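You operate a simulated robot arm through the tools that you are given. There is no shell and no other tool. Be economical: measure what you need, move in short steps, check, and stop when the job is done.

The job below is to be done with a simulated robot arm. You get a single attempt, and the scene is never put back.

Task
Put the purple bead in the green cell, the other two in the cream cell, and shut the jewel box.
Fine: the three beads lie on the desk.
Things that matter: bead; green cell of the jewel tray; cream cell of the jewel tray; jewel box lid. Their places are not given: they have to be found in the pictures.

The check looks at the end state, three seconds after you hand in, the way a careful person would. Anything else that was tipped, shoved, dropped, spilled or broken makes it a failure.

Robot
A 6-joint arm with a two-finger parallel gripper, fixed in place. Base frame: the origin is at the foot of the arm, x ahead of it, y to its left, z up; the work surface is at about z = 0.75. Units: m, degrees, N and s.
With the tool pointing down near the work surface it reaches from about 0.26 to 0.68 m from the base axis. Its first joint turns from -66.0 to 66.0 degrees. Payload 2.9 kg.
The tool frame sits at the grasp point between the pads (the TCP): z along the fingers, y along the line on which they close. The tips reach 0.03 m beyond it. The gripper opens to 0.11 m. The fingers are 0.02 m wide and 0.01 m thick; the gripper's body (0.048 by 0.112 m) begins 0.055 m behind the TCP.
Orientation is that of the tool frame in the base frame, as a unit quaternion [x, y, z, w]. With the fingers straight down and closing along the base's y, the tool's x points along the base's -x, its y along +y and its z along -z.

Tools
- The arm moves only by the tool servo_tool. Its argument "targets" is a list of rows, each an object (a shift or turn left out is 0, a gripper value left out holds the last) with "xyz": the shift along the tool's x, y, z in m, a list of three; "delta_rot": the turn, a rotation vector about the tool's x, y, z in degrees, a list of three; "hand": the gripper command, from -1 (shut) to 1 (fully open), values between in proportion. In form: [{"xyz": [tx, ty, tz], "delta_rot": [wx, wy, wz], "hand": hand}, ...]. A call has 1 to 20 rows; each row shifts and turns the commanded pose from where the row before left it, along the tool's axes as they then stand. A row lasts 0.2 s, in which the tool goes at most 0.05 m and 8.6 degrees; a call with a longer step from one row to the next is refused whole, and so is a gripper value outside its range. Where a pose cannot be reached the arm comes as near as it can. A force on the tool above 40 N (or 10 N above the force at the start of the call, whichever is more), or a blocked arm, ends the call early, and 0.2 s more pass. Each finger travels about 0.108 m/s and halts on what it meets, pressing with about 25 N; the grip force reading is that of the motor and also rises with nothing between the fingers. The clock runs only during rows and for 0.2 s after the last one: add rows that do not move to give the fingers time. The reply holds the time, the measured pose of the TCP, the force on the tool along the base axes, the opening and the grip force, in the units named above and with some noise, and new pictures: "show" is both (left out), scene, wrist or none.
- Cameras (640 x 400 px; columns grow to the right, rows downward): "scene" is fixed at [0.0778, 0.4277, 1.3989]; the picture's right is [-0.78, -0.63, 0.00], its down [-0.27, 0.34, -0.90] and it looks along [0.56, -0.70, -0.43] (base axes); focal length 331 px, centre (320, 200). "wrist" rides on the gripper at [-0.036, 0, -0.057] in the tool frame; the picture's right is [0.00, -1.00, 0.00], its down [0.97, 0.00, -0.24] and it looks along [0.24, 0.00, 0.97] (tool axes); focal length 218 px, centre (320, 200).
- point_at(camera, pixels): there is no depth. For up to 12 entries [column, row, z] of the newest picture of that camera ("zoom" is the newest enlarged one), the place [x, y] in the base frame at which the ray of that pixel passes the height z, good to about 0.002 m. No time passes.
- enlarge(camera, box): a new picture of the part [left, top, right, bottom] of that camera's present view, enlarged. No time passes.
- finish_job(): hands the job in; it is judged then, once.

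Keep the steps short. Do not move on a guess: measure, check each grasp and each placing, and mend mistakes. In all there are 80 turns and 120 pictures (those below and enlarged ones count). Leave the gripper open and the arm clear of the work at the hand-in unless told otherwise, and finish with a single line.

The tools are called after "Emit:" as name(argument=value, ...) on one line, values as JSON. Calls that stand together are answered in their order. servo_tool: Moves the arm, as the interface text tells. Its arguments: {"type":"object","properties":{"targets":{"type":"array","items":{"type":"object","properties":{"xyz":{"type":"array","items":{"type":"number"}},"delta_rot":{"type":"array","items":{"type":"number"}},"hand":{"type":"number"}}}},"show":{"type":"string","enum":["both","scene","wrist","none"]}},"required":["targets"]} The other tools are called the same way: point_at (camera, pixels) gives the place at which the rays of pixels pass given heights; enlarge (camera, box) takes an enlarged picture of a part of a camera's view; finish_job () hands the job in.

At the start:

```text
time_s: 0.0
position: [0.423, -0.2123, 1.1652]
tcp_rot: [0.0, 1.0, 0.0, 0.0]
wrist_force: [0.3, 0.0, 0.3]
opening: 0.11
grip_force: 0.0
```

scene: 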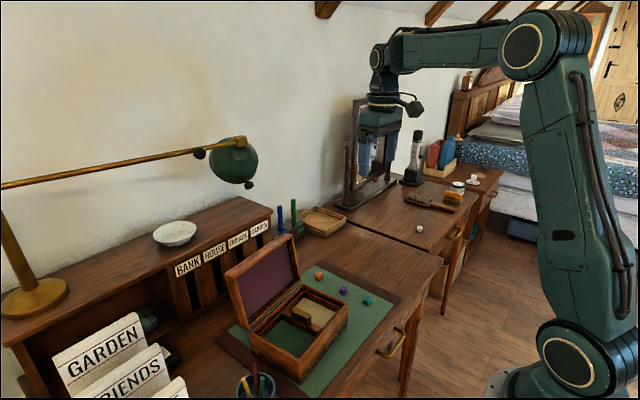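
wrist: 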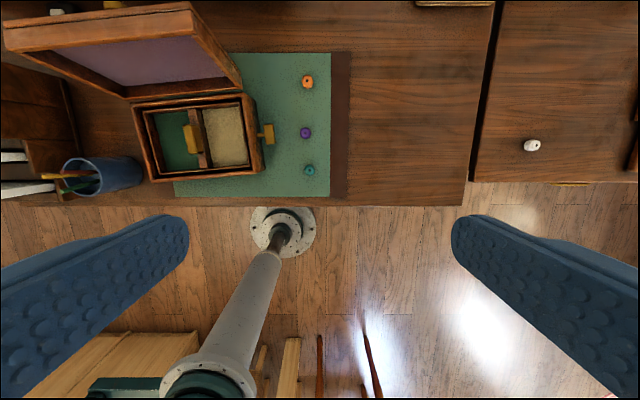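

I see the jewel box, open, with three beads (orange, purple, teal) to its right. I'll enlarge both views to measure.

Emit:
enlarge(camera="scene", box=[200, 220, 420, 390])

Emit:
enlarge(camera="wrist", box=[0, 0, 360, 220])

Emit:
point_at(camera="wrist", pixels=[[308, 82, 0.76], [305, 133, 0.76], [310, 170, 0.76], [180, 140, 0.77], [228, 135, 0.77], [264, 135, 0.81], [132, 98, 0.82], [150, 182, 0.82], [262, 170, 0.82], [243, 93, 0.82]])

Emit:
point_at(camera="scene", pixels=[[319, 275, 0.76], [343, 290, 0.76], [367, 300, 0.76]])

```text
2.35 times, centred on (310, 305) of scene
```

zoom: 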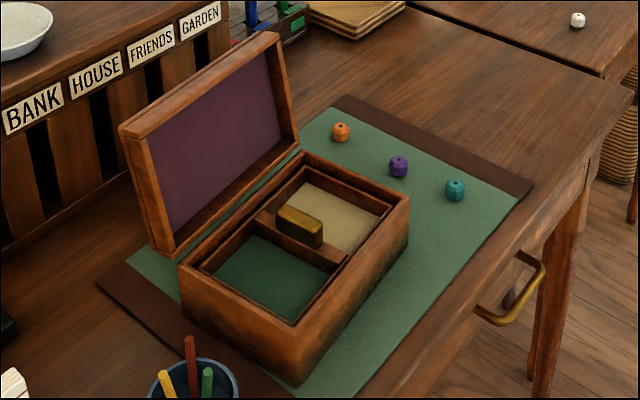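

```text
1.78 times, centred on (180, 110) of wrist
```

zoom: 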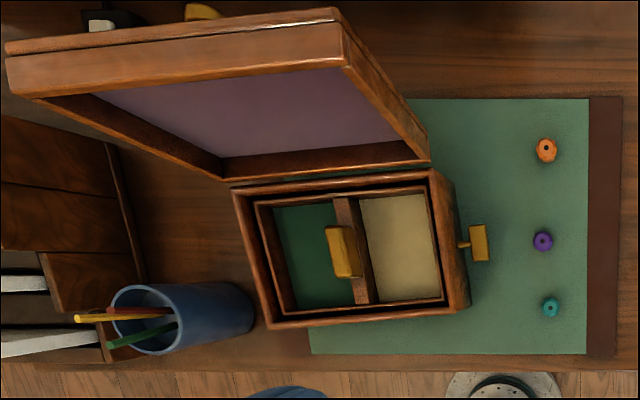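

```text
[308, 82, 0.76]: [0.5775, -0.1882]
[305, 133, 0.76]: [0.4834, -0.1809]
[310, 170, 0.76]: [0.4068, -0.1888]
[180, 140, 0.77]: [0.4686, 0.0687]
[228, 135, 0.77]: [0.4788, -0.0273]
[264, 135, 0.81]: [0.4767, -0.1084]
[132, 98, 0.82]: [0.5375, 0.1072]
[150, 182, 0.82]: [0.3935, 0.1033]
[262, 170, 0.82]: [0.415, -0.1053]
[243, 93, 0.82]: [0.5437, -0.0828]
```

```text
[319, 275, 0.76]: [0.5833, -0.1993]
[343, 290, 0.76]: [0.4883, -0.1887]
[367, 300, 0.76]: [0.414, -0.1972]
```

Beads sit around x 0.41–0.58, y −0.19. I'll move above the box for a closer look before grasping.

Emit:
servo_tool(targets=[{"xyz": [0.003, 0.04, 0.02]}, {"xyz": [0.003, 0.04, 0.02]}, {"xyz": [0.004, 0.04, 0.02]}, {"xyz": [0, 0.02, 0.02]}, {}], show="wrist")

```text
time_s: 1.2
position: [0.4113, -0.0703, 1.0854]
tcp_rot: [0.0, 1.0, 0.001, -0.001]
wrist_force: [-0.1, 0.4, 0.1]
opening: 0.11
grip_force: 0.0
```

wrist: 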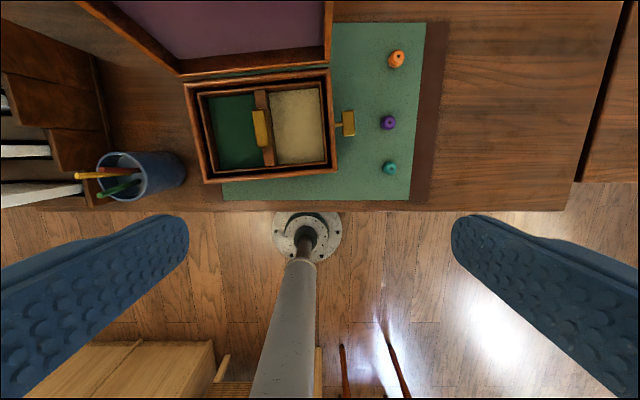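

Emit:
enlarge(camera="wrist", box=[170, 0, 430, 210])

Emit:
point_at(camera="wrist", pixels=[[397, 59, 0.763], [388, 122, 0.763], [390, 167, 0.763], [262, 128, 0.83], [348, 123, 0.8], [185, 80, 0.83], [204, 183, 0.83], [338, 172, 0.83], [329, 68, 0.83], [178, 74, 0.83], [333, 60, 0.83], [334, 0, 0.95]])

```text
1.90 times, centred on (300, 105) of wrist
```

zoom: 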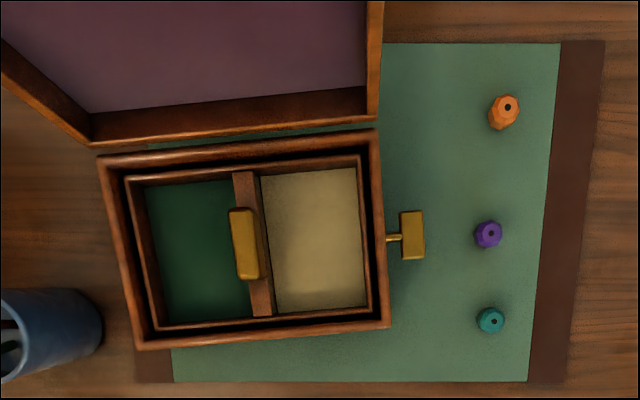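

```text
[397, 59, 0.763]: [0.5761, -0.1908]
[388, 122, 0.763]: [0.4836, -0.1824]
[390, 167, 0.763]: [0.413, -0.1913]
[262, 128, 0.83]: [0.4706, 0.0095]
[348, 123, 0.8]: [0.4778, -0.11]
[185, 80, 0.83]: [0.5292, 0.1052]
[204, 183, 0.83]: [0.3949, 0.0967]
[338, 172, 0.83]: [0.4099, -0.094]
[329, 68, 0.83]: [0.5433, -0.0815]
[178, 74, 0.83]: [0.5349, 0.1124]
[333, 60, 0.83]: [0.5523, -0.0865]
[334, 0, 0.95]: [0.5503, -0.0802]
```

The box is yawed about 5°. The purple bead is at (0.484, −0.182). I'll go above it with the gripper partly open (0.06).

Emit:
servo_tool(targets=[{"xyz": [-0.012, -0.0187, 0.03], "hand": 0.09}, {"xyz": [-0.012, -0.0187, 0.03]}, {"xyz": [-0.012, -0.0187, 0.03]}, {"xyz": [-0.012, -0.0187, 0.03]}, {"xyz": [-0.012, -0.0187, 0.03]}, {"xyz": [-0.012, -0.0187, 0.03]}, {}])

```text
time_s: 2.8
position: [0.4869, -0.1844, 0.9064]
tcp_rot: [0.0, 1.0, 0.0, 0.0]
wrist_force: [0.8, -0.1, -0.5]
opening: 0.0601
grip_force: 0.3
```

scene: 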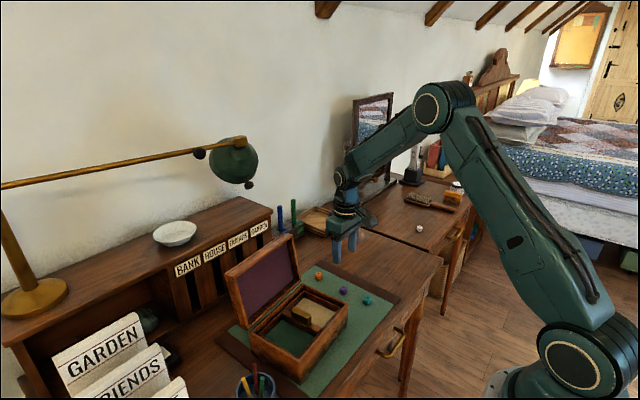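
wrist: 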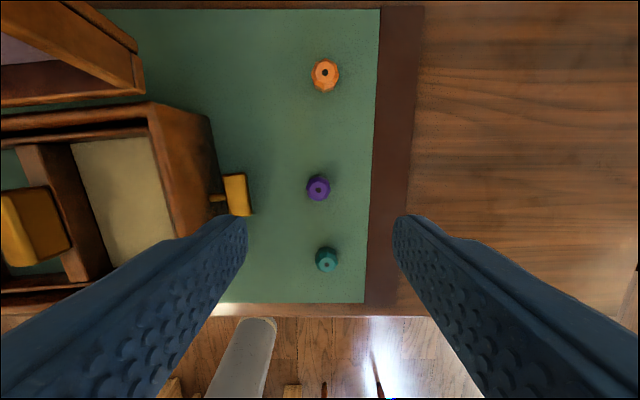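

Beads are in clear view now: purple at (318,188). I'll measure all three plus the side knob.

Emit:
point_at(camera="wrist", pixels=[[318, 188, 0.765], [318, 188, 0.775], [325, 76, 0.765], [327, 260, 0.765], [240, 195, 0.8], [240, 195, 0.83], [160, 105, 0.83], [205, 115, 0.755], [30, 230, 0.85], [75, 255, 0.83]])

Emit:
enlarge(camera="wrist", box=[100, 50, 400, 280])

```text
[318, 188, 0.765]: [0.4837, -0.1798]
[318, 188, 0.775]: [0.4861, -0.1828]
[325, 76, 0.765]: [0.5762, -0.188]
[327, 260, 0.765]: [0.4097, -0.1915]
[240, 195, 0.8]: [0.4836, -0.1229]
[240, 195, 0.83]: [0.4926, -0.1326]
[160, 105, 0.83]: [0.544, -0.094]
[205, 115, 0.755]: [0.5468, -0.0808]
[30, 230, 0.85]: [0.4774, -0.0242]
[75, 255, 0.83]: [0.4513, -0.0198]
```

```text
1.74 times, centred on (250, 165) of wrist
```

zoom: 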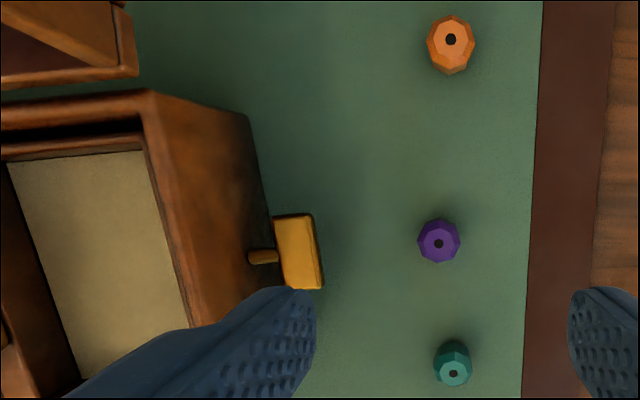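

Purple is at about (0.485, −0.181); the side pull is at z≈0.774, y≈−0.113, clear of the fingers. Descending to TCP z≈0.787.

Emit:
servo_tool(targets=[{"xyz": [0.002, 0.003, 0.03]}, {"xyz": [0, 0, 0.03]}, {"xyz": [0, 0, 0.025]}, {"xyz": [0, 0, 0.02]}, {"xyz": [0, 0, 0.012]}, {}], show="wrist")

```text
time_s: 4.2
position: [0.4821, -0.1814, 0.7891]
tcp_rot: [0.0, 1.0, 0.0, 0.0]
wrist_force: [0.3, 0.1, 0.1]
opening: 0.06
grip_force: 0.1
```

wrist: 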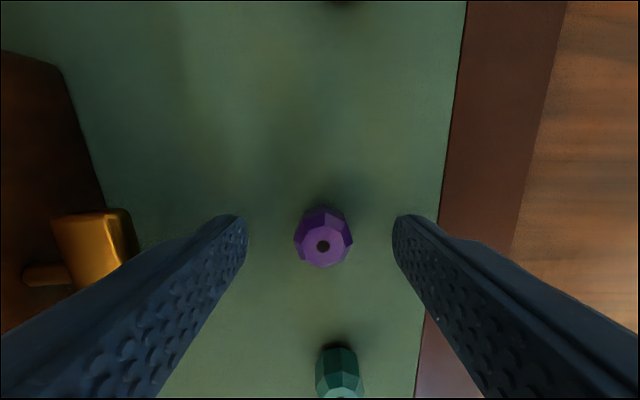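

Bead (323,237) sits between the fingertips (row ≈233). Closing.

Emit:
servo_tool(targets=[{"hand": -1}, {"hand": -1}, {"hand": -1}, {"hand": -1}], show="wrist")

```text
time_s: 5.2
position: [0.4823, -0.1806, 0.7892]
tcp_rot: [0.0, 1.0, 0.001, -0.001]
wrist_force: [-0.3, -0.4, -0.6]
opening: 0.019
grip_force: 25.0
```

wrist: 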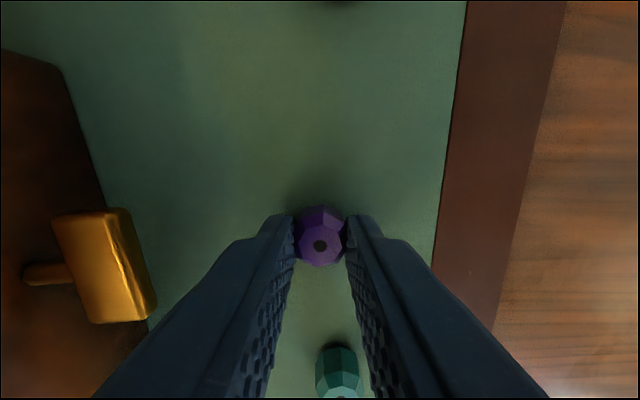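

Purple gripped (19 mm, 25 N). Lifting and moving above the green cell.

Emit:
servo_tool(targets=[{"xyz": [0, 0, -0.03]}, {"xyz": [0, 0, -0.04]}, {"xyz": [0, 0, -0.04]}, {"xyz": [0, 0, -0.04]}, {"xyz": [0.005, 0.045, 0]}, {"xyz": [0.005, 0.045, 0]}, {"xyz": [0.005, 0.045, 0]}, {"xyz": [0.005, 0.045, 0]}, {"xyz": [0.0, 0.03, 0]}, {}])

```text
time_s: 7.4
position: [0.4619, 0.0303, 0.9403]
tcp_rot: [0.0, 1.0, 0.0, 0.0]
wrist_force: [0.2, 0.4, 0.2]
opening: 0.0193
grip_force: 25.2
```

scene: 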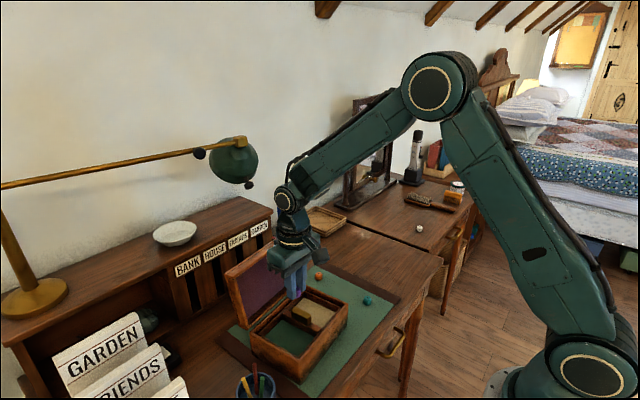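
wrist: 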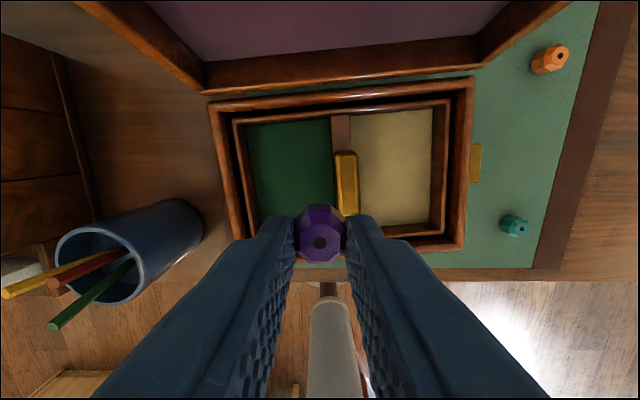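

Now measuring the cells and handle from here.

Emit:
point_at(camera="wrist", pixels=[[247, 126, 0.775], [330, 118, 0.775], [258, 222, 0.775], [354, 112, 0.775], [433, 106, 0.775], [429, 222, 0.775], [361, 228, 0.775], [345, 182, 0.83], [346, 152, 0.835], [347, 215, 0.835], [208, 103, 0.82], [463, 245, 0.82]])

Emit:
enlarge(camera="wrist", box=[190, 60, 490, 270])

Emit:
enlarge(camera="scene", box=[210, 230, 370, 390])

```text
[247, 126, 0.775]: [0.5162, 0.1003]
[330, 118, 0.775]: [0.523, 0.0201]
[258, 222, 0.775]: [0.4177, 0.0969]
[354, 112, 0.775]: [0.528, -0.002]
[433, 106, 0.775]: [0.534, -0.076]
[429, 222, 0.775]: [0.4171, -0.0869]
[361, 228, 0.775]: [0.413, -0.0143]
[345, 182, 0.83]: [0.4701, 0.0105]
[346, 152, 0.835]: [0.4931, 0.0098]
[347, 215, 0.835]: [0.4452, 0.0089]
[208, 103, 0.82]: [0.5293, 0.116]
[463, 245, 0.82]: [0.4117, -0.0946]
```

```text
1.90 times, centred on (340, 165) of wrist
```

zoom: 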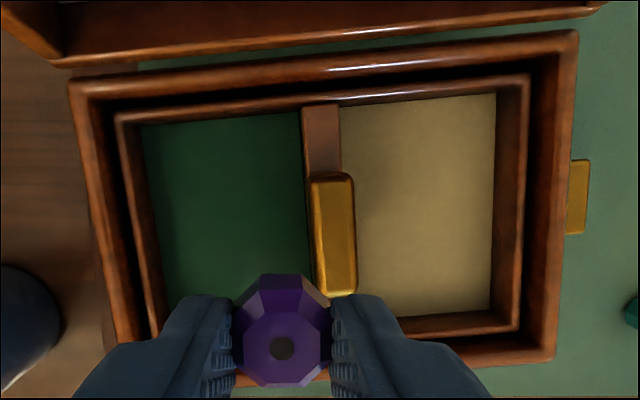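

```text
2.50 times, centred on (290, 310) of scene
```

zoom: 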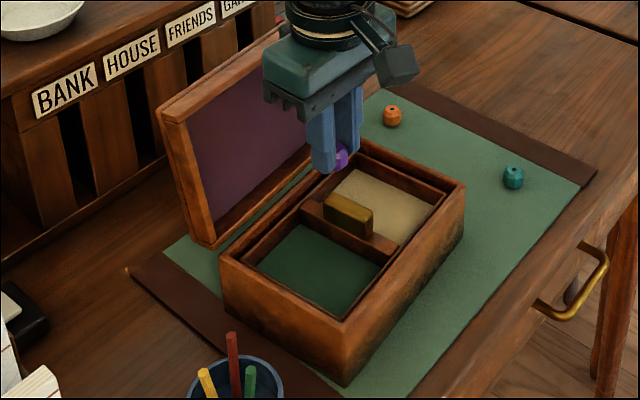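

Green cell spans x≈0.415–0.52, y≈0.02–0.098; centre ≈(0.466, 0.062). Lowering there to TCP 0.84 first.

Emit:
servo_tool(targets=[{"xyz": [-0.002, 0.032, 0]}, {"xyz": [-0.002, 0, 0.04]}, {"xyz": [0, 0, 0.03]}, {"xyz": [0, 0, 0.03]}, {}])

```text
time_s: 8.6
position: [0.4677, 0.061, 0.8381]
tcp_rot: [0.0, 1.0, 0.0, 0.0]
wrist_force: [-0.5, 0.0, -0.7]
opening: 0.0195
grip_force: 24.7
```

scene: 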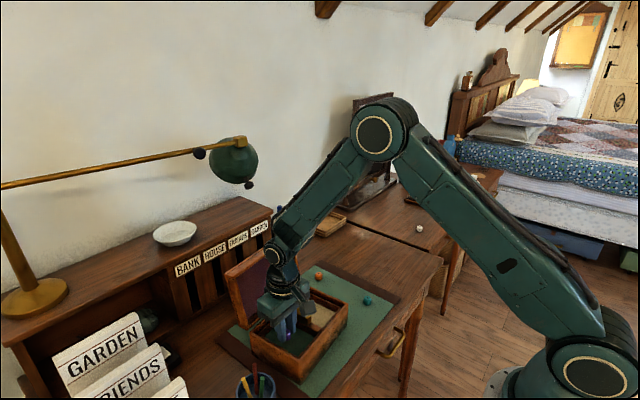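
wrist: 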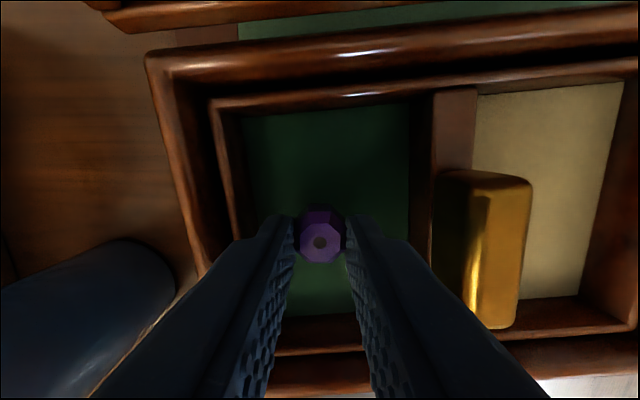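

Bead centred over the green cell with wall clearance. Lowering gently in small steps; force would stop it at contact.

Emit:
servo_tool(targets=[{"xyz": [0, 0, 0.005]}, {"xyz": [0, 0, 0.005]}, {"xyz": [0, 0, 0.004]}, {}], show="wrist")

```text
time_s: 9.6
position: [0.4669, 0.0597, 0.8246]
tcp_rot: [-0.001, 1.0, 0.0, 0.001]
wrist_force: [1.8, -2.8, 16.2]
opening: 0.0192
grip_force: 25.5
```

wrist: 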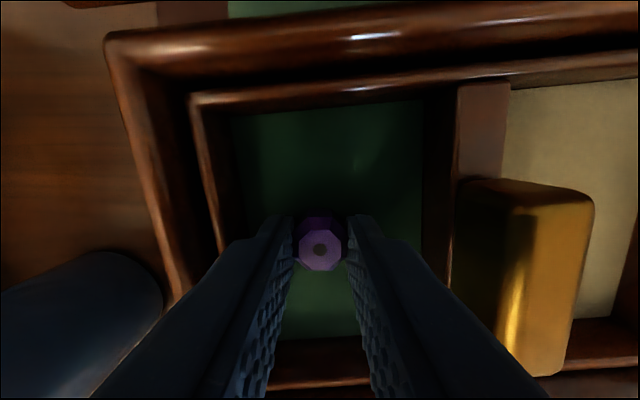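

Contact (16 N): the floor is at about z 0.79. Raising 1.5 mm and opening slightly to release.

Emit:
servo_tool(targets=[{"xyz": [0, 0, -0.0025]}, {"hand": -0.35}, {"hand": -0.35}, {}, {"xyz": [0, 0, -0.02]}, {"xyz": [0, 0, -0.03]}, {"xyz": [0, 0, -0.04]}, {}], show="wrist")

```text
time_s: 11.4
position: [0.4668, 0.0602, 0.9168]
tcp_rot: [0.0, 1.0, -0.001, 0.0]
wrist_force: [0.0, -0.2, 0.3]
opening: 0.0357
grip_force: 0.0
```

wrist: 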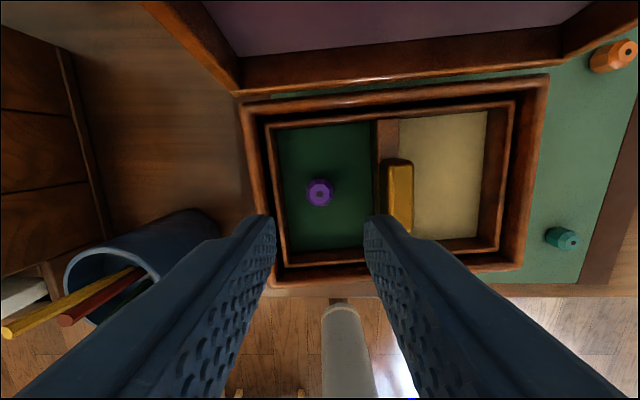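

Purple rests in the green cell. Now over to the teal bead at (0.411, −0.191).

Emit:
servo_tool(targets=[{"xyz": [0, 0, -0.02], "hand": 0}, {"xyz": [0.0093, -0.0418, 0]}, {"xyz": [0.0093, -0.0418, 0]}, {"xyz": [0.0093, -0.0418, 0]}, {"xyz": [0.0093, -0.0418, 0]}, {"xyz": [0.0093, -0.0418, 0]}, {"xyz": [0.0093, -0.0418, 0.0]}, {"xyz": [0, 0, 0.04]}, {"xyz": [0, 0, 0.04]}, {}], show="wrist")

```text
time_s: 13.6
position: [0.4093, -0.1897, 0.8575]
tcp_rot: [0.0, 1.0, 0.0, 0.0]
wrist_force: [0.3, 0.2, 0.1]
opening: 0.0549
grip_force: 0.0
```

wrist: 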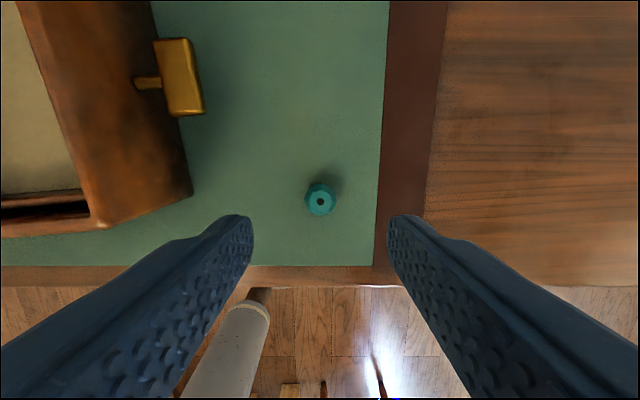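

Teal is centred (320,200) → x≈0.41. Descending to 0.788 and closing.

Emit:
servo_tool(targets=[{"xyz": [0, 0, 0.03]}, {"xyz": [0, 0, 0.025]}, {"xyz": [0, 0, 0.014]}, {}, {"hand": -1}, {"hand": -1}, {"hand": -1}, {"hand": -1}], show="wrist")

```text
time_s: 15.4
position: [0.4099, -0.1896, 0.7874]
tcp_rot: [0.0, 1.0, 0.0, 0.001]
wrist_force: [0.1, -0.5, -0.5]
opening: 0.0193
grip_force: 25.0
```

wrist: 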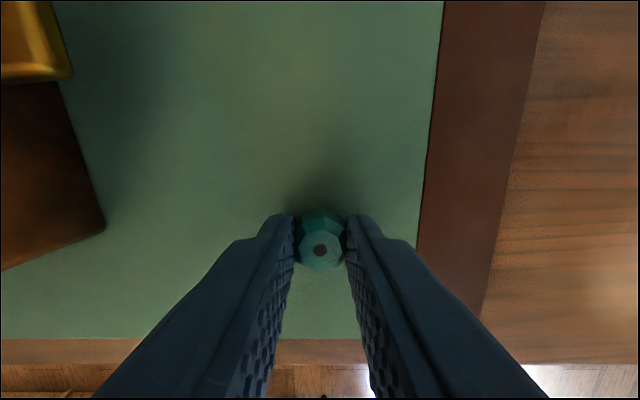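

Teal gripped. Moving above the near half of the cream cell (target 0.447, −0.043), lowering to 0.84.

Emit:
servo_tool(targets=[{"xyz": [0, 0, -0.04]}, {"xyz": [0, 0, -0.04]}, {"xyz": [0, 0, -0.035]}, {"xyz": [-0.0093, 0.0367, 0]}, {"xyz": [-0.0093, 0.0367, 0]}, {"xyz": [-0.0093, 0.0367, 0]}, {"xyz": [-0.0093, 0.0367, 0]}, {}, {"xyz": [0, 0, 0.03]}, {"xyz": [0, 0, 0.03]}, {}], show="wrist")

```text
time_s: 17.8
position: [0.4492, -0.0442, 0.843]
tcp_rot: [0.0, 1.0, 0.0, 0.0]
wrist_force: [-0.8, -0.4, -0.8]
opening: 0.0197
grip_force: 24.9
```

wrist: 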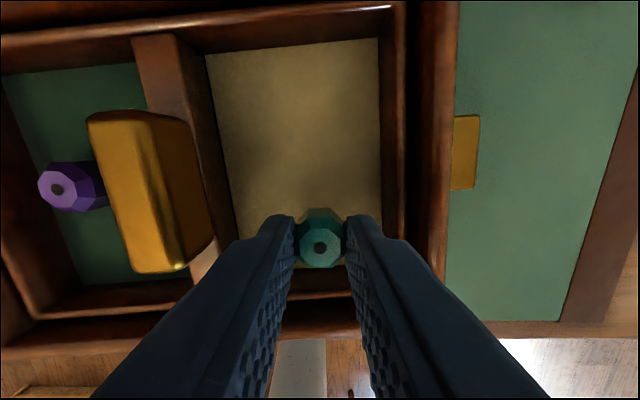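

Cell centre is ~4 mm to the left; shifting and lowering to just above the floor, then releasing.

Emit:
servo_tool(targets=[{"xyz": [0, 0.004, 0]}, {"xyz": [0, 0, 0.006]}, {"xyz": [0, 0, 0.006]}, {"xyz": [0, 0, 0.005]}, {}], show="wrist")

```text
time_s: 19.0
position: [0.4486, -0.0386, 0.8266]
tcp_rot: [-0.001, 1.0, -0.001, 0.001]
wrist_force: [-2.3, -0.5, 16.5]
opening: 0.0197
grip_force: 24.9
```

wrist: 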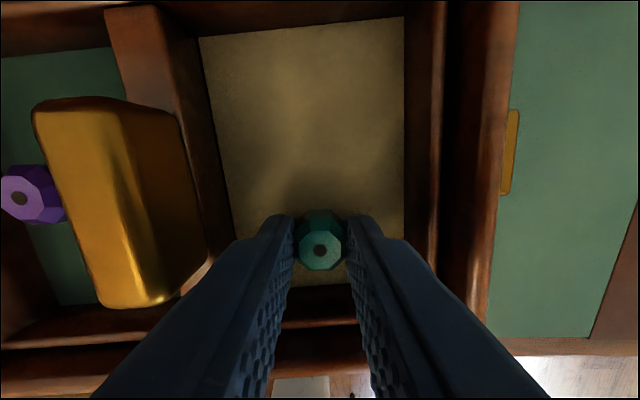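

In contact with the cream floor. Backing off 1.5 mm, releasing and rising.

Emit:
servo_tool(targets=[{"xyz": [0, 0, -0.0025]}, {"hand": -0.4}, {"hand": -0.4}, {}, {"xyz": [0, 0, -0.02]}, {"xyz": [0, 0, -0.03]}, {"xyz": [0, 0, -0.045]}, {}], show="wrist")

```text
time_s: 20.8
position: [0.4494, -0.0381, 0.9222]
tcp_rot: [0.001, 1.0, 0.0, 0.001]
wrist_force: [0.2, -0.3, -0.8]
opening: 0.033
grip_force: 0.0
```

wrist: 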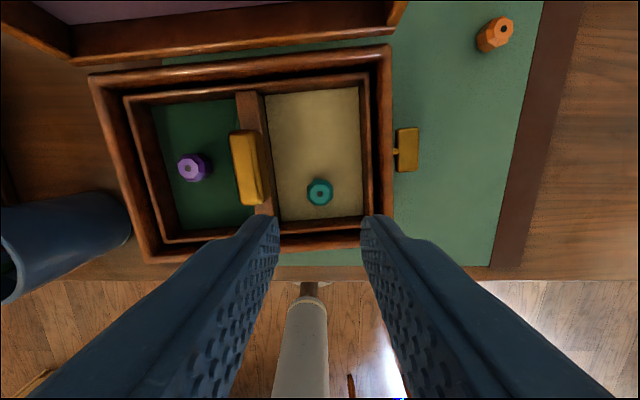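

Teal rests in the cream cell. Now to orange at (0.576, −0.189): sideways first, then forward.

Emit:
servo_tool(targets=[{"xyz": [0, -0.03, 0], "hand": 0}, {"xyz": [0, -0.04, 0]}, {"xyz": [0, -0.04, 0]}, {"xyz": [0, -0.04, 0]}, {"xyz": [-0.032, 0, 0]}, {"xyz": [-0.032, 0, 0]}, {"xyz": [-0.032, 0, 0]}, {"xyz": [-0.032, 0, 0.0]}, {"xyz": [0, 0, 0.03]}, {"xyz": [0, 0, 0.03]}, {}], show="wrist")

```text
time_s: 23.2
position: [0.5775, -0.1892, 0.8636]
tcp_rot: [0.0, 1.0, 0.0, 0.0]
wrist_force: [-0.1, -0.6, -0.3]
opening: 0.0551
grip_force: 0.1
```

wrist: 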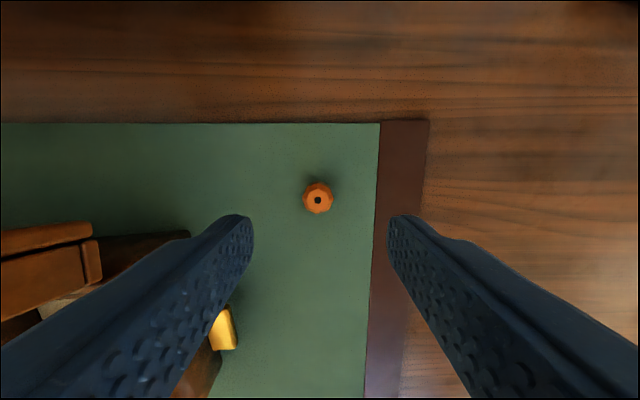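

Orange is centred at (318,198), the same offset as the teal had. Descending and closing.

Emit:
servo_tool(targets=[{"xyz": [0, 0.001, 0.03]}, {"xyz": [0, 0, 0.03]}, {"xyz": [0, 0, 0.015]}, {}, {"hand": -1}, {"hand": -1}, {"hand": -1}, {"hand": -1}], show="wrist")

```text
time_s: 25.0
position: [0.5766, -0.1889, 0.7873]
tcp_rot: [0.0, 1.0, 0.0, 0.0]
wrist_force: [-0.3, -0.6, -0.2]
opening: 0.0191
grip_force: 24.5
```

wrist: 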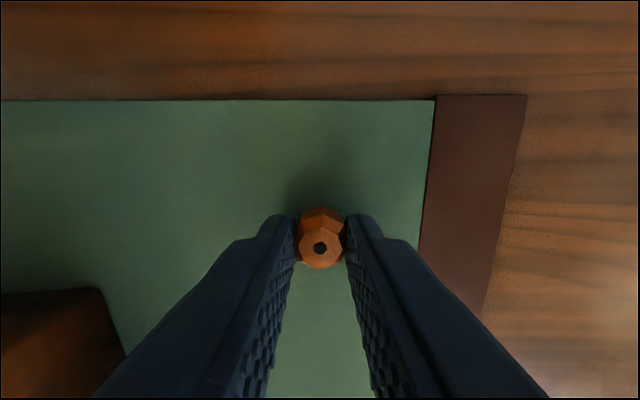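

Orange gripped. Lifting, backing away from the lid first, then over to the cream cell (target 0.482, −0.037).

Emit:
servo_tool(targets=[{"xyz": [0, 0, -0.04]}, {"xyz": [0, 0, -0.04]}, {"xyz": [0, 0, -0.035]}, {"xyz": [0.03, 0, 0]}, {"xyz": [0.035, 0, 0]}, {"xyz": [0.03, 0, 0]}, {"xyz": [0, 0.038, 0]}, {"xyz": [0, 0.038, 0]}, {"xyz": [0, 0.038, 0]}, {"xyz": [0, 0.038, 0]}, {}, {"xyz": [0, 0, 0.03]}, {"xyz": [0, 0, 0.025]}, {}])

```text
time_s: 28.0
position: [0.4821, -0.0346, 0.8468]
tcp_rot: [0.0, 1.0, 0.0, 0.0]
wrist_force: [-0.5, 0.9, 0.1]
opening: 0.0193
grip_force: 25.4
```

scene: 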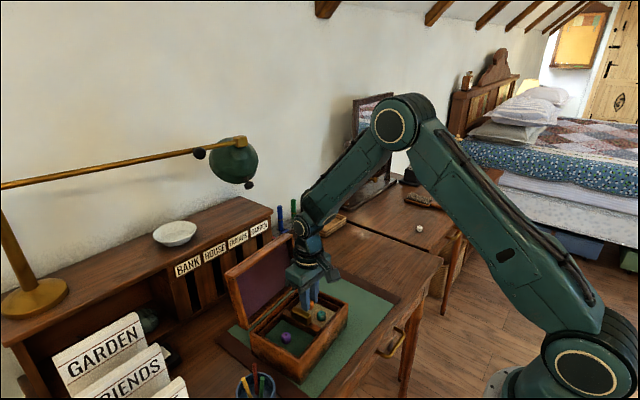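
wrist: 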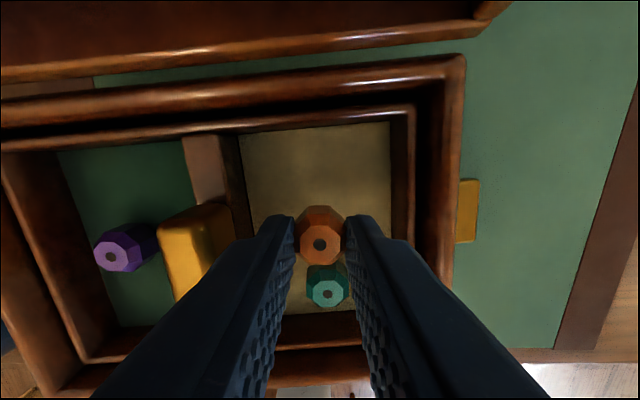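

Orange is over the cream cell beyond the teal. Lowering to the floor.

Emit:
servo_tool(targets=[{"xyz": [-0.003, 0, 0.006]}, {"xyz": [0, 0, 0.006]}, {"xyz": [0, 0, 0.006]}, {"xyz": [0, 0, 0.0015]}, {}], show="wrist")

```text
time_s: 29.2
position: [0.4854, -0.0354, 0.8297]
tcp_rot: [0.0, 1.0, 0.0, 0.001]
wrist_force: [-1.4, 1.7, 10.9]
opening: 0.0194
grip_force: 25.0
```

wrist: 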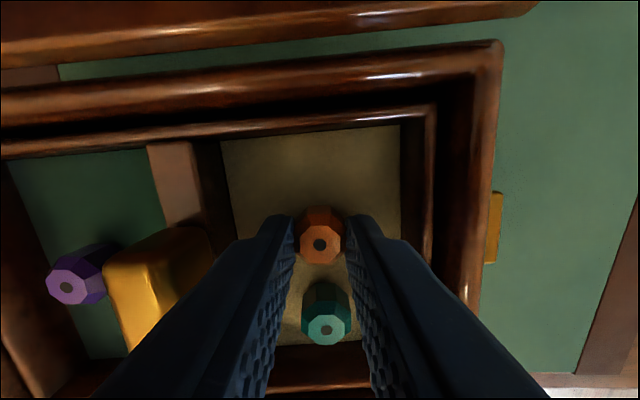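

Contact at 0.8297, 3 mm higher than with the teal. I want to see why before releasing.

Emit:
enlarge(camera="wrist", box=[200, 100, 460, 360])

Emit:
enlarge(camera="scene", box=[230, 240, 370, 370])

```text
1.54 times, centred on (330, 230) of wrist
```

zoom: 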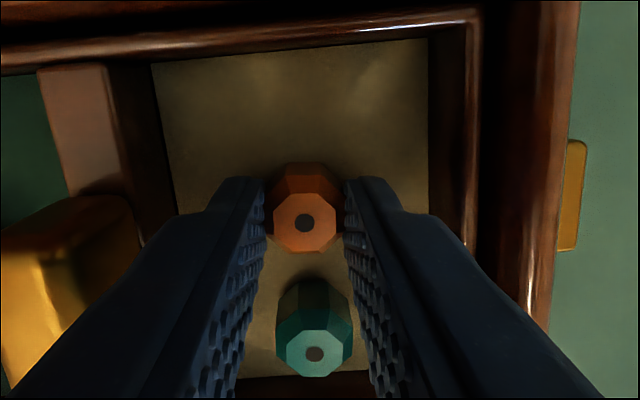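

```text
3.08 times, centred on (300, 305) of scene
```

zoom: 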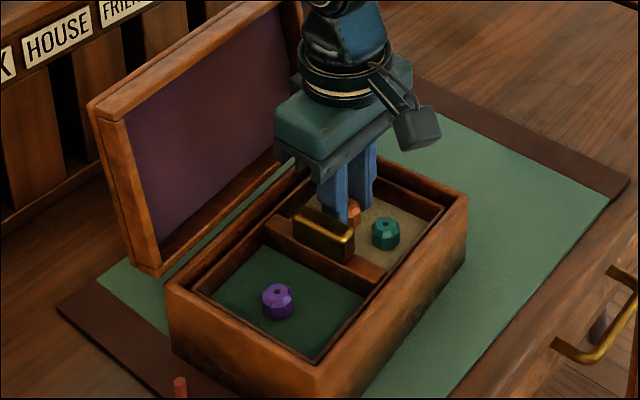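

Orange appears to be at the floor and nothing else looks touched. Releasing with a small back-off and rising.

Emit:
servo_tool(targets=[{"xyz": [0, 0, -0.001]}, {"hand": -0.4}, {"hand": -0.4}, {}, {"xyz": [0, 0, -0.02]}, {"xyz": [0, 0, -0.03]}, {"xyz": [0, 0, -0.045]}, {}])

```text
time_s: 31.0
position: [0.4838, -0.0365, 0.9246]
tcp_rot: [-0.001, 1.0, 0.0, -0.001]
wrist_force: [0.4, -0.5, 0.8]
opening: 0.033
grip_force: 0.1
```

scene: 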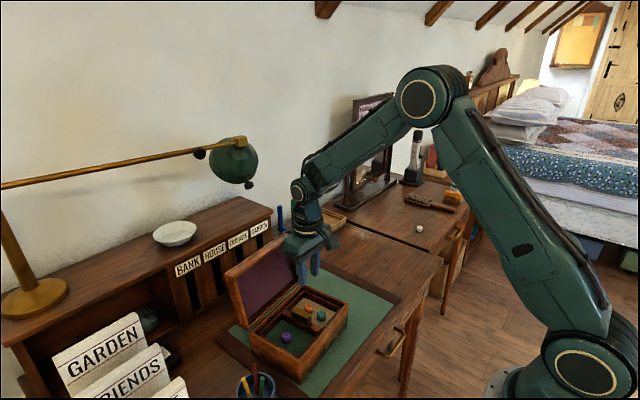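
wrist: 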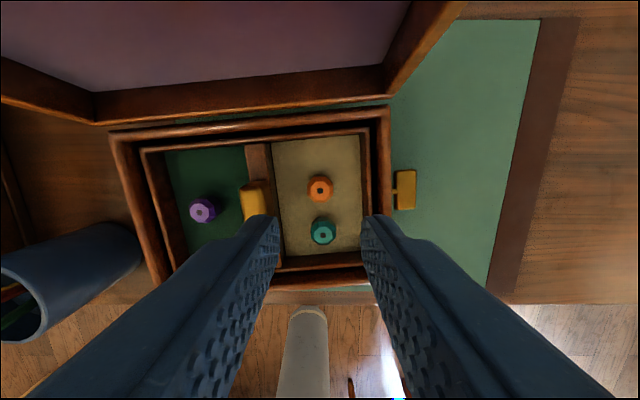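

All three beads are in their cells: purple in green, orange and teal in cream. Now I'll rise and back off to measure the lid.

Emit:
servo_tool(targets=[{"xyz": [0.02, 0, -0.04], "hand": -1}, {"xyz": [0.03, 0, -0.035]}, {"xyz": [0.03, 0, -0.035]}, {"xyz": [0.01, 0.02, -0.04]}, {"xyz": [0, 0.02, -0.045]}, {}])

```text
time_s: 32.4
position: [0.3952, 0.0043, 1.1202]
tcp_rot: [0.0, 1.0, 0.0, 0.0]
wrist_force: [-0.2, 0.2, -0.2]
opening: 0.0
grip_force: 24.8
```

scene: 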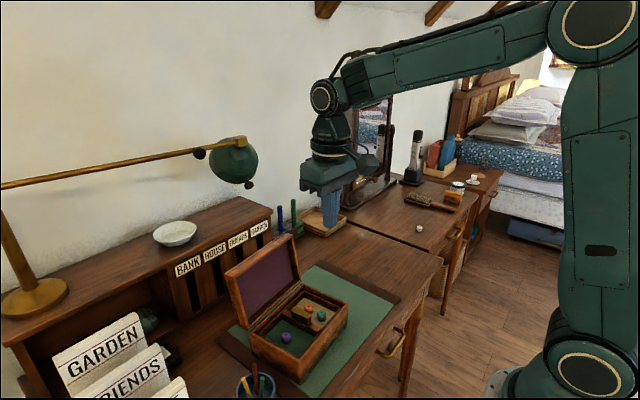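
wrist: 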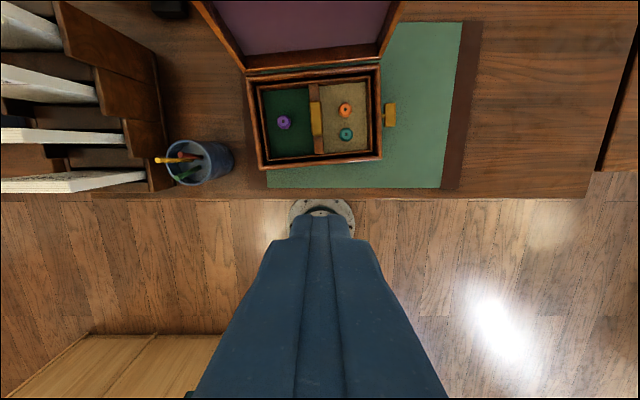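

I'll enlarge the scene view of the lid and take a tilted wrist view to find its top edge.

Emit:
enlarge(camera="scene", box=[210, 225, 360, 390])

Emit:
servo_tool(targets=[{"xyz": [0.01, 0, 0], "delta_rot": [0, 8, 0]}, {"xyz": [0.01, 0, 0], "delta_rot": [0, 8, 0]}, {"xyz": [0.01, 0, 0], "delta_rot": [0, 8, 0]}, {}], show="wrist")

```text
2.42 times, centred on (285, 308) of scene
```

zoom: 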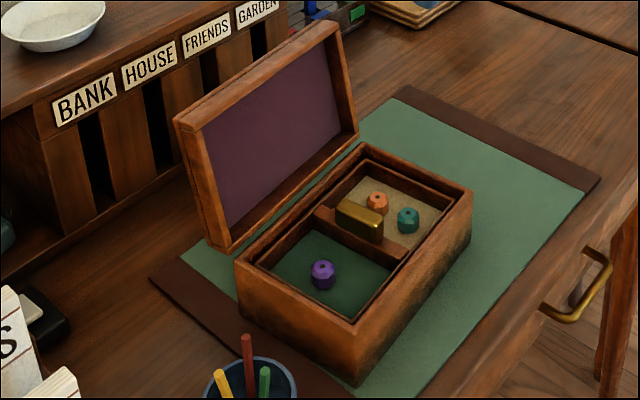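

```text
time_s: 33.4
position: [0.3649, 0.0043, 1.1242]
tcp_rot: [0.0, 0.978, 0.0, -0.209]
wrist_force: [-1.7, -0.3, 0.4]
opening: 0.0001
grip_force: 24.7
```

wrist: 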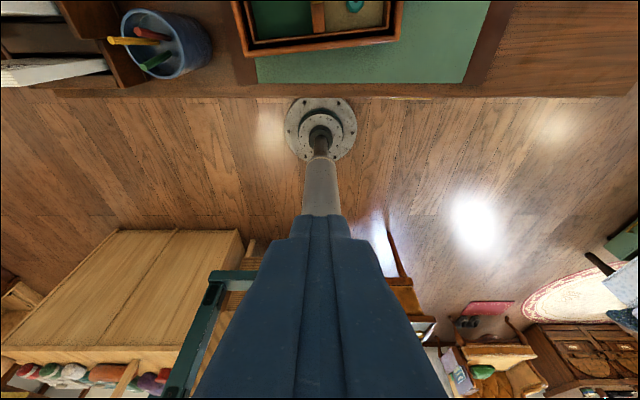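

Tilted the wrong way; turning it the other way.

Emit:
servo_tool(targets=[{"delta_rot": [0, -8, 0]}, {"delta_rot": [0, -8, 0]}, {"delta_rot": [0, -8, 0]}, {"delta_rot": [0, -8, 0]}, {"delta_rot": [0, -8, 0]}, {"delta_rot": [0, -8, 0]}, {}], show="wrist")

```text
time_s: 35.0
position: [0.364, 0.0037, 1.1234]
tcp_rot: [0.001, 0.978, 0.0, 0.209]
wrist_force: [0.5, 0.4, -0.6]
opening: 0.0
grip_force: 25.0
```

wrist: 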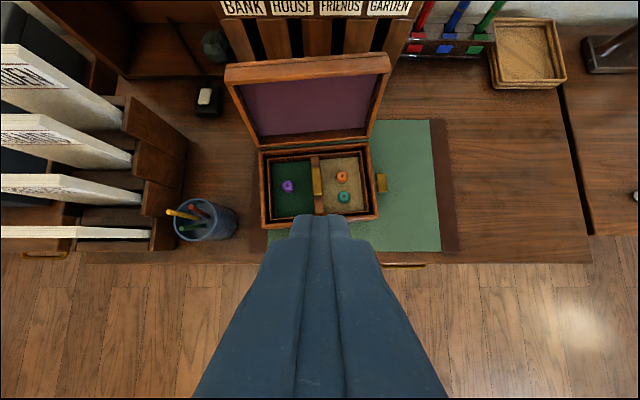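

Clear view of the lid: outer top edge from (225,68) to (390,54). I'll triangulate with the scene.

Emit:
enlarge(camera="wrist", box=[210, 40, 410, 240])

Emit:
point_at(camera="wrist", pixels=[[225, 67, 0.9], [225, 67, 0.94], [225, 67, 0.98], [390, 54, 0.9], [390, 54, 0.94], [390, 54, 0.98], [233, 84, 0.94], [386, 72, 0.94], [258, 150, 0.82], [370, 139, 0.82]])

Emit:
point_at(camera="scene", pixels=[[224, 275, 0.9], [224, 275, 0.94], [224, 275, 0.98], [289, 234, 0.9], [289, 234, 0.94], [289, 234, 0.98]])

Emit:
enlarge(camera="scene", box=[215, 225, 315, 340])

```text
2.00 times, centred on (310, 140) of wrist
```

zoom: 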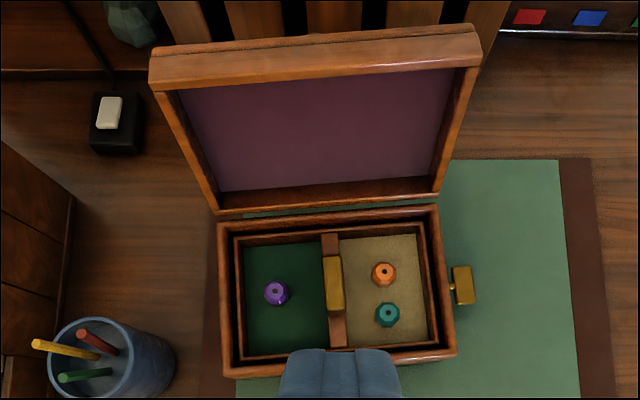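

```text
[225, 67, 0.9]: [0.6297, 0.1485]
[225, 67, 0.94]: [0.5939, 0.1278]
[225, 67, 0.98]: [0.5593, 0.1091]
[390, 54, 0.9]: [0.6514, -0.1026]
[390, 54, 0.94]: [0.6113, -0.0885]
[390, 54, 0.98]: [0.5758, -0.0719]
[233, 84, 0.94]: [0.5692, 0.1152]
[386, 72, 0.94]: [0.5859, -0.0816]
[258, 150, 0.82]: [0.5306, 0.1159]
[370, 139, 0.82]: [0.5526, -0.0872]
```

```text
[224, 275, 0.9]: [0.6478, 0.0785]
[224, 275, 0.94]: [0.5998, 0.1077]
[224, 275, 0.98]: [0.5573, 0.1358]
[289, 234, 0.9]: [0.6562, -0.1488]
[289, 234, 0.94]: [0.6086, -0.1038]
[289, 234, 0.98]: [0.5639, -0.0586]
```

```text
3.48 times, centred on (265, 282) of scene
```

zoom: 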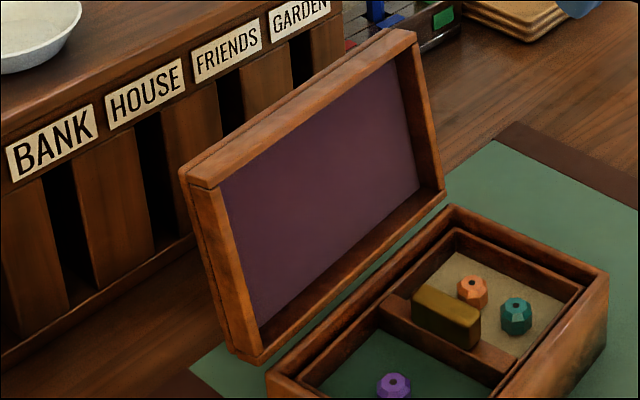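

Lid's top edge: z≈0.96, x≈0.58–0.59, y from 0.12 to −0.08, leaning a little past vertical. Now measuring the clearance behind it: the pigeonhole shelf and the lamp.

Emit:
point_at(camera="wrist", pixels=[[411, 14, 0.85], [411, 14, 0.9], [411, 14, 0.95], [221, 13, 0.85], [221, 13, 0.9], [221, 13, 0.95]])

Emit:
point_at(camera="scene", pixels=[[268, 228, 0.85], [268, 228, 0.9], [268, 228, 0.95], [177, 277, 0.85], [177, 277, 0.9], [177, 277, 0.95], [272, 210, 0.95], [272, 210, 0.98], [250, 187, 1.1], [250, 187, 1.2]])

Emit:
enlarge(camera="scene", box=[140, 120, 320, 290])

```text
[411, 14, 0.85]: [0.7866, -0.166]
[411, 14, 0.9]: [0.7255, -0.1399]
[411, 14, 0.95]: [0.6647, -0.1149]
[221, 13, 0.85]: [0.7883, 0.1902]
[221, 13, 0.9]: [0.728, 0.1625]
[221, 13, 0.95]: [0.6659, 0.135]
```

```text
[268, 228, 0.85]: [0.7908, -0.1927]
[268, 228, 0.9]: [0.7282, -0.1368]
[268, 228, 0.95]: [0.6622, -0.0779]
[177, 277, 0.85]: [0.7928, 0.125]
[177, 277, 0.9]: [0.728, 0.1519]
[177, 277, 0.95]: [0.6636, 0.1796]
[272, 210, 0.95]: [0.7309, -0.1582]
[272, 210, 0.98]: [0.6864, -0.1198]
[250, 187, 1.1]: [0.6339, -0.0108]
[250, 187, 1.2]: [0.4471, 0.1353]
```

```text
2.35 times, centred on (230, 205) of scene
```

zoom: 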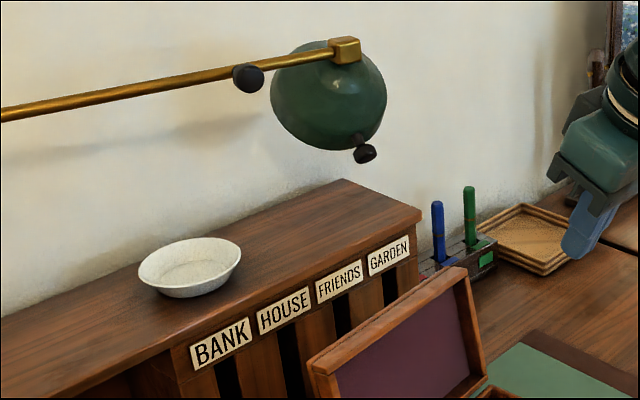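

Shelf front is at x≈0.73, leaving a 0.14 m gap behind the lid. The lamp head's depth is unclear, so I'll tilt the wrist camera up to locate it before going near.

Emit:
servo_tool(targets=[{"delta_rot": [0, -8, 0]}, {"delta_rot": [0, -8, 0]}, {"delta_rot": [0, -8, 0]}, {"delta_rot": [0, -8, 0]}, {"delta_rot": [0, -8, 0]}, {}], show="both")

```text
time_s: 36.4
position: [0.3786, 0.0045, 1.1346]
tcp_rot: [-0.001, 0.849, 0.001, 0.529]
wrist_force: [-0.4, 0.0, 0.1]
opening: 0.0
grip_force: 25.2
out of reach, approached as far as the arm can: row 5
```

scene: 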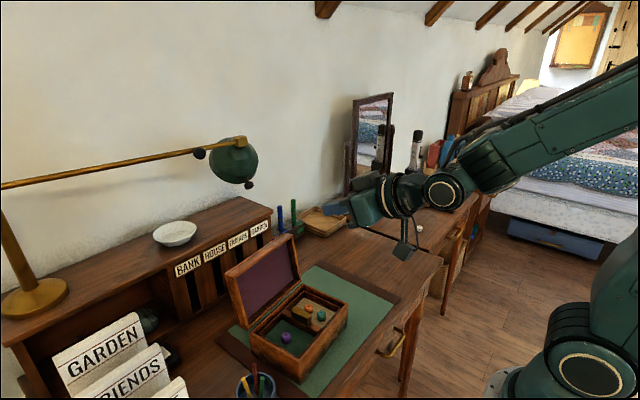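
wrist: 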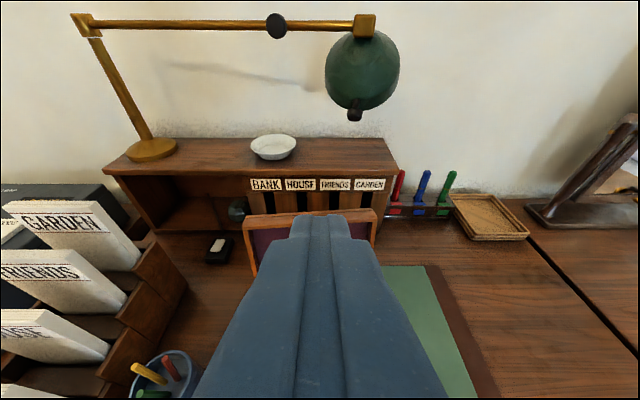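

Lamp knob is at wrist (353,116) and scene (249,186). Triangulating it.

Emit:
point_at(camera="wrist", pixels=[[353, 118, 1.05], [353, 118, 1.1], [353, 118, 1.15], [325, 80, 1.15], [400, 75, 1.15], [355, 109, 1.12]])

Emit:
point_at(camera="scene", pixels=[[249, 187, 1.03], [249, 187, 1.05], [249, 187, 1.08], [249, 187, 1.15]])

```text
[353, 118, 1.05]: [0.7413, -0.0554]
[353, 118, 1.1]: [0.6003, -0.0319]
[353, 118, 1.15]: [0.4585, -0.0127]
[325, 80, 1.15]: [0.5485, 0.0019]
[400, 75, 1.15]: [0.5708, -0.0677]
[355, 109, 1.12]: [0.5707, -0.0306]
```

```text
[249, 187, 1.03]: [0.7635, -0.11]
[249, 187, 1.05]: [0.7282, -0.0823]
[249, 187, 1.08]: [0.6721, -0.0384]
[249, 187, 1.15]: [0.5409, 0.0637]
```

Lamp head sits around x>0.61, z>1.07, so I'll avoid the space above. Plan: straddle the lid's top edge with one finger behind and one in front, tool tilted 40° forward, so the lid stays controlled as it swings over. First I'll set the orientation here.

Emit:
servo_tool(targets=[{"delta_rot": [0, 8, 0], "hand": 0.8}, {"delta_rot": [0, 8, 0]}, {"delta_rot": [0, 8, 0]}, {"delta_rot": [0, 0, 8.2]}, {"delta_rot": [0, 0, 8.2]}, {"delta_rot": [0, 0, 8.2]}, {"delta_rot": [0, 0, 8.2]}, {"delta_rot": [0, 0, 8.2]}, {"delta_rot": [0, 0, 8.2]}, {"delta_rot": [0, 0, 8.2]}, {"delta_rot": [0, 0, 8.2]}, {"delta_rot": [0, 0, 8.2]}, {"delta_rot": [0, 0, 8.2]}, {"delta_rot": [0, 0, 8]}, {}])

```text
time_s: 39.6
position: [0.3784, 0.0044, 1.134]
tcp_rot: [0.665, 0.664, 0.243, 0.242]
wrist_force: [-0.2, 0.3, 0.1]
opening: 0.0987
grip_force: 0.1
```

scene: 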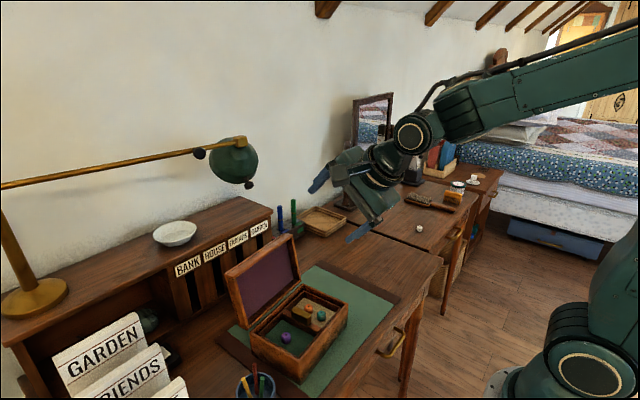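
wrist: 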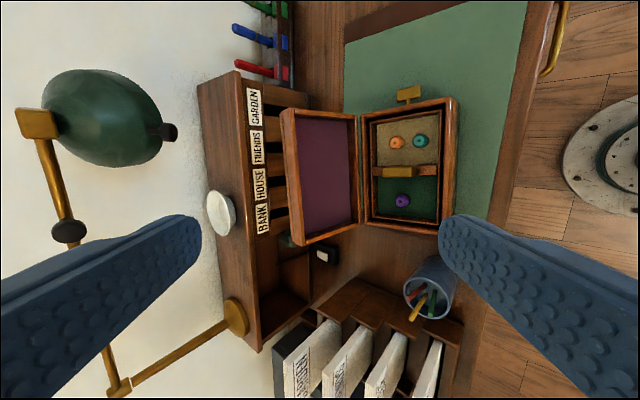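

Tilt is 40° as wanted. Approaching along the tool axis to a stand-off 7 cm short of straddling.

Emit:
servo_tool(targets=[{"xyz": [0.0091, 0.0003, 0.0363]}, {"xyz": [0.0091, 0.0003, 0.0363]}, {"xyz": [0.0091, 0.0003, 0.0363]}, {"xyz": [0.0091, 0.0003, 0.0363]}, {"xyz": [0.0091, 0.0003, 0.0363]}, {}])

```text
time_s: 41.0
position: [0.4956, 0.0501, 0.9959]
tcp_rot: [0.665, 0.664, 0.242, 0.241]
wrist_force: [0.2, -0.2, 0.2]
opening: 0.0993
grip_force: 0.1
```

scene: 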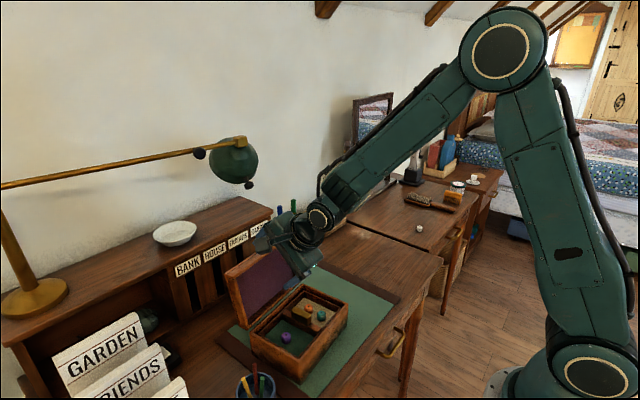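
wrist: 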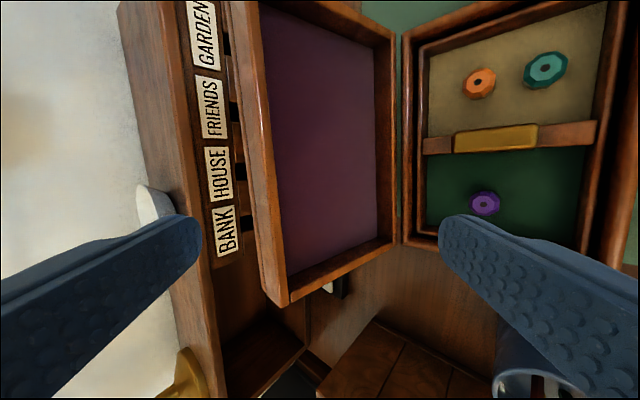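

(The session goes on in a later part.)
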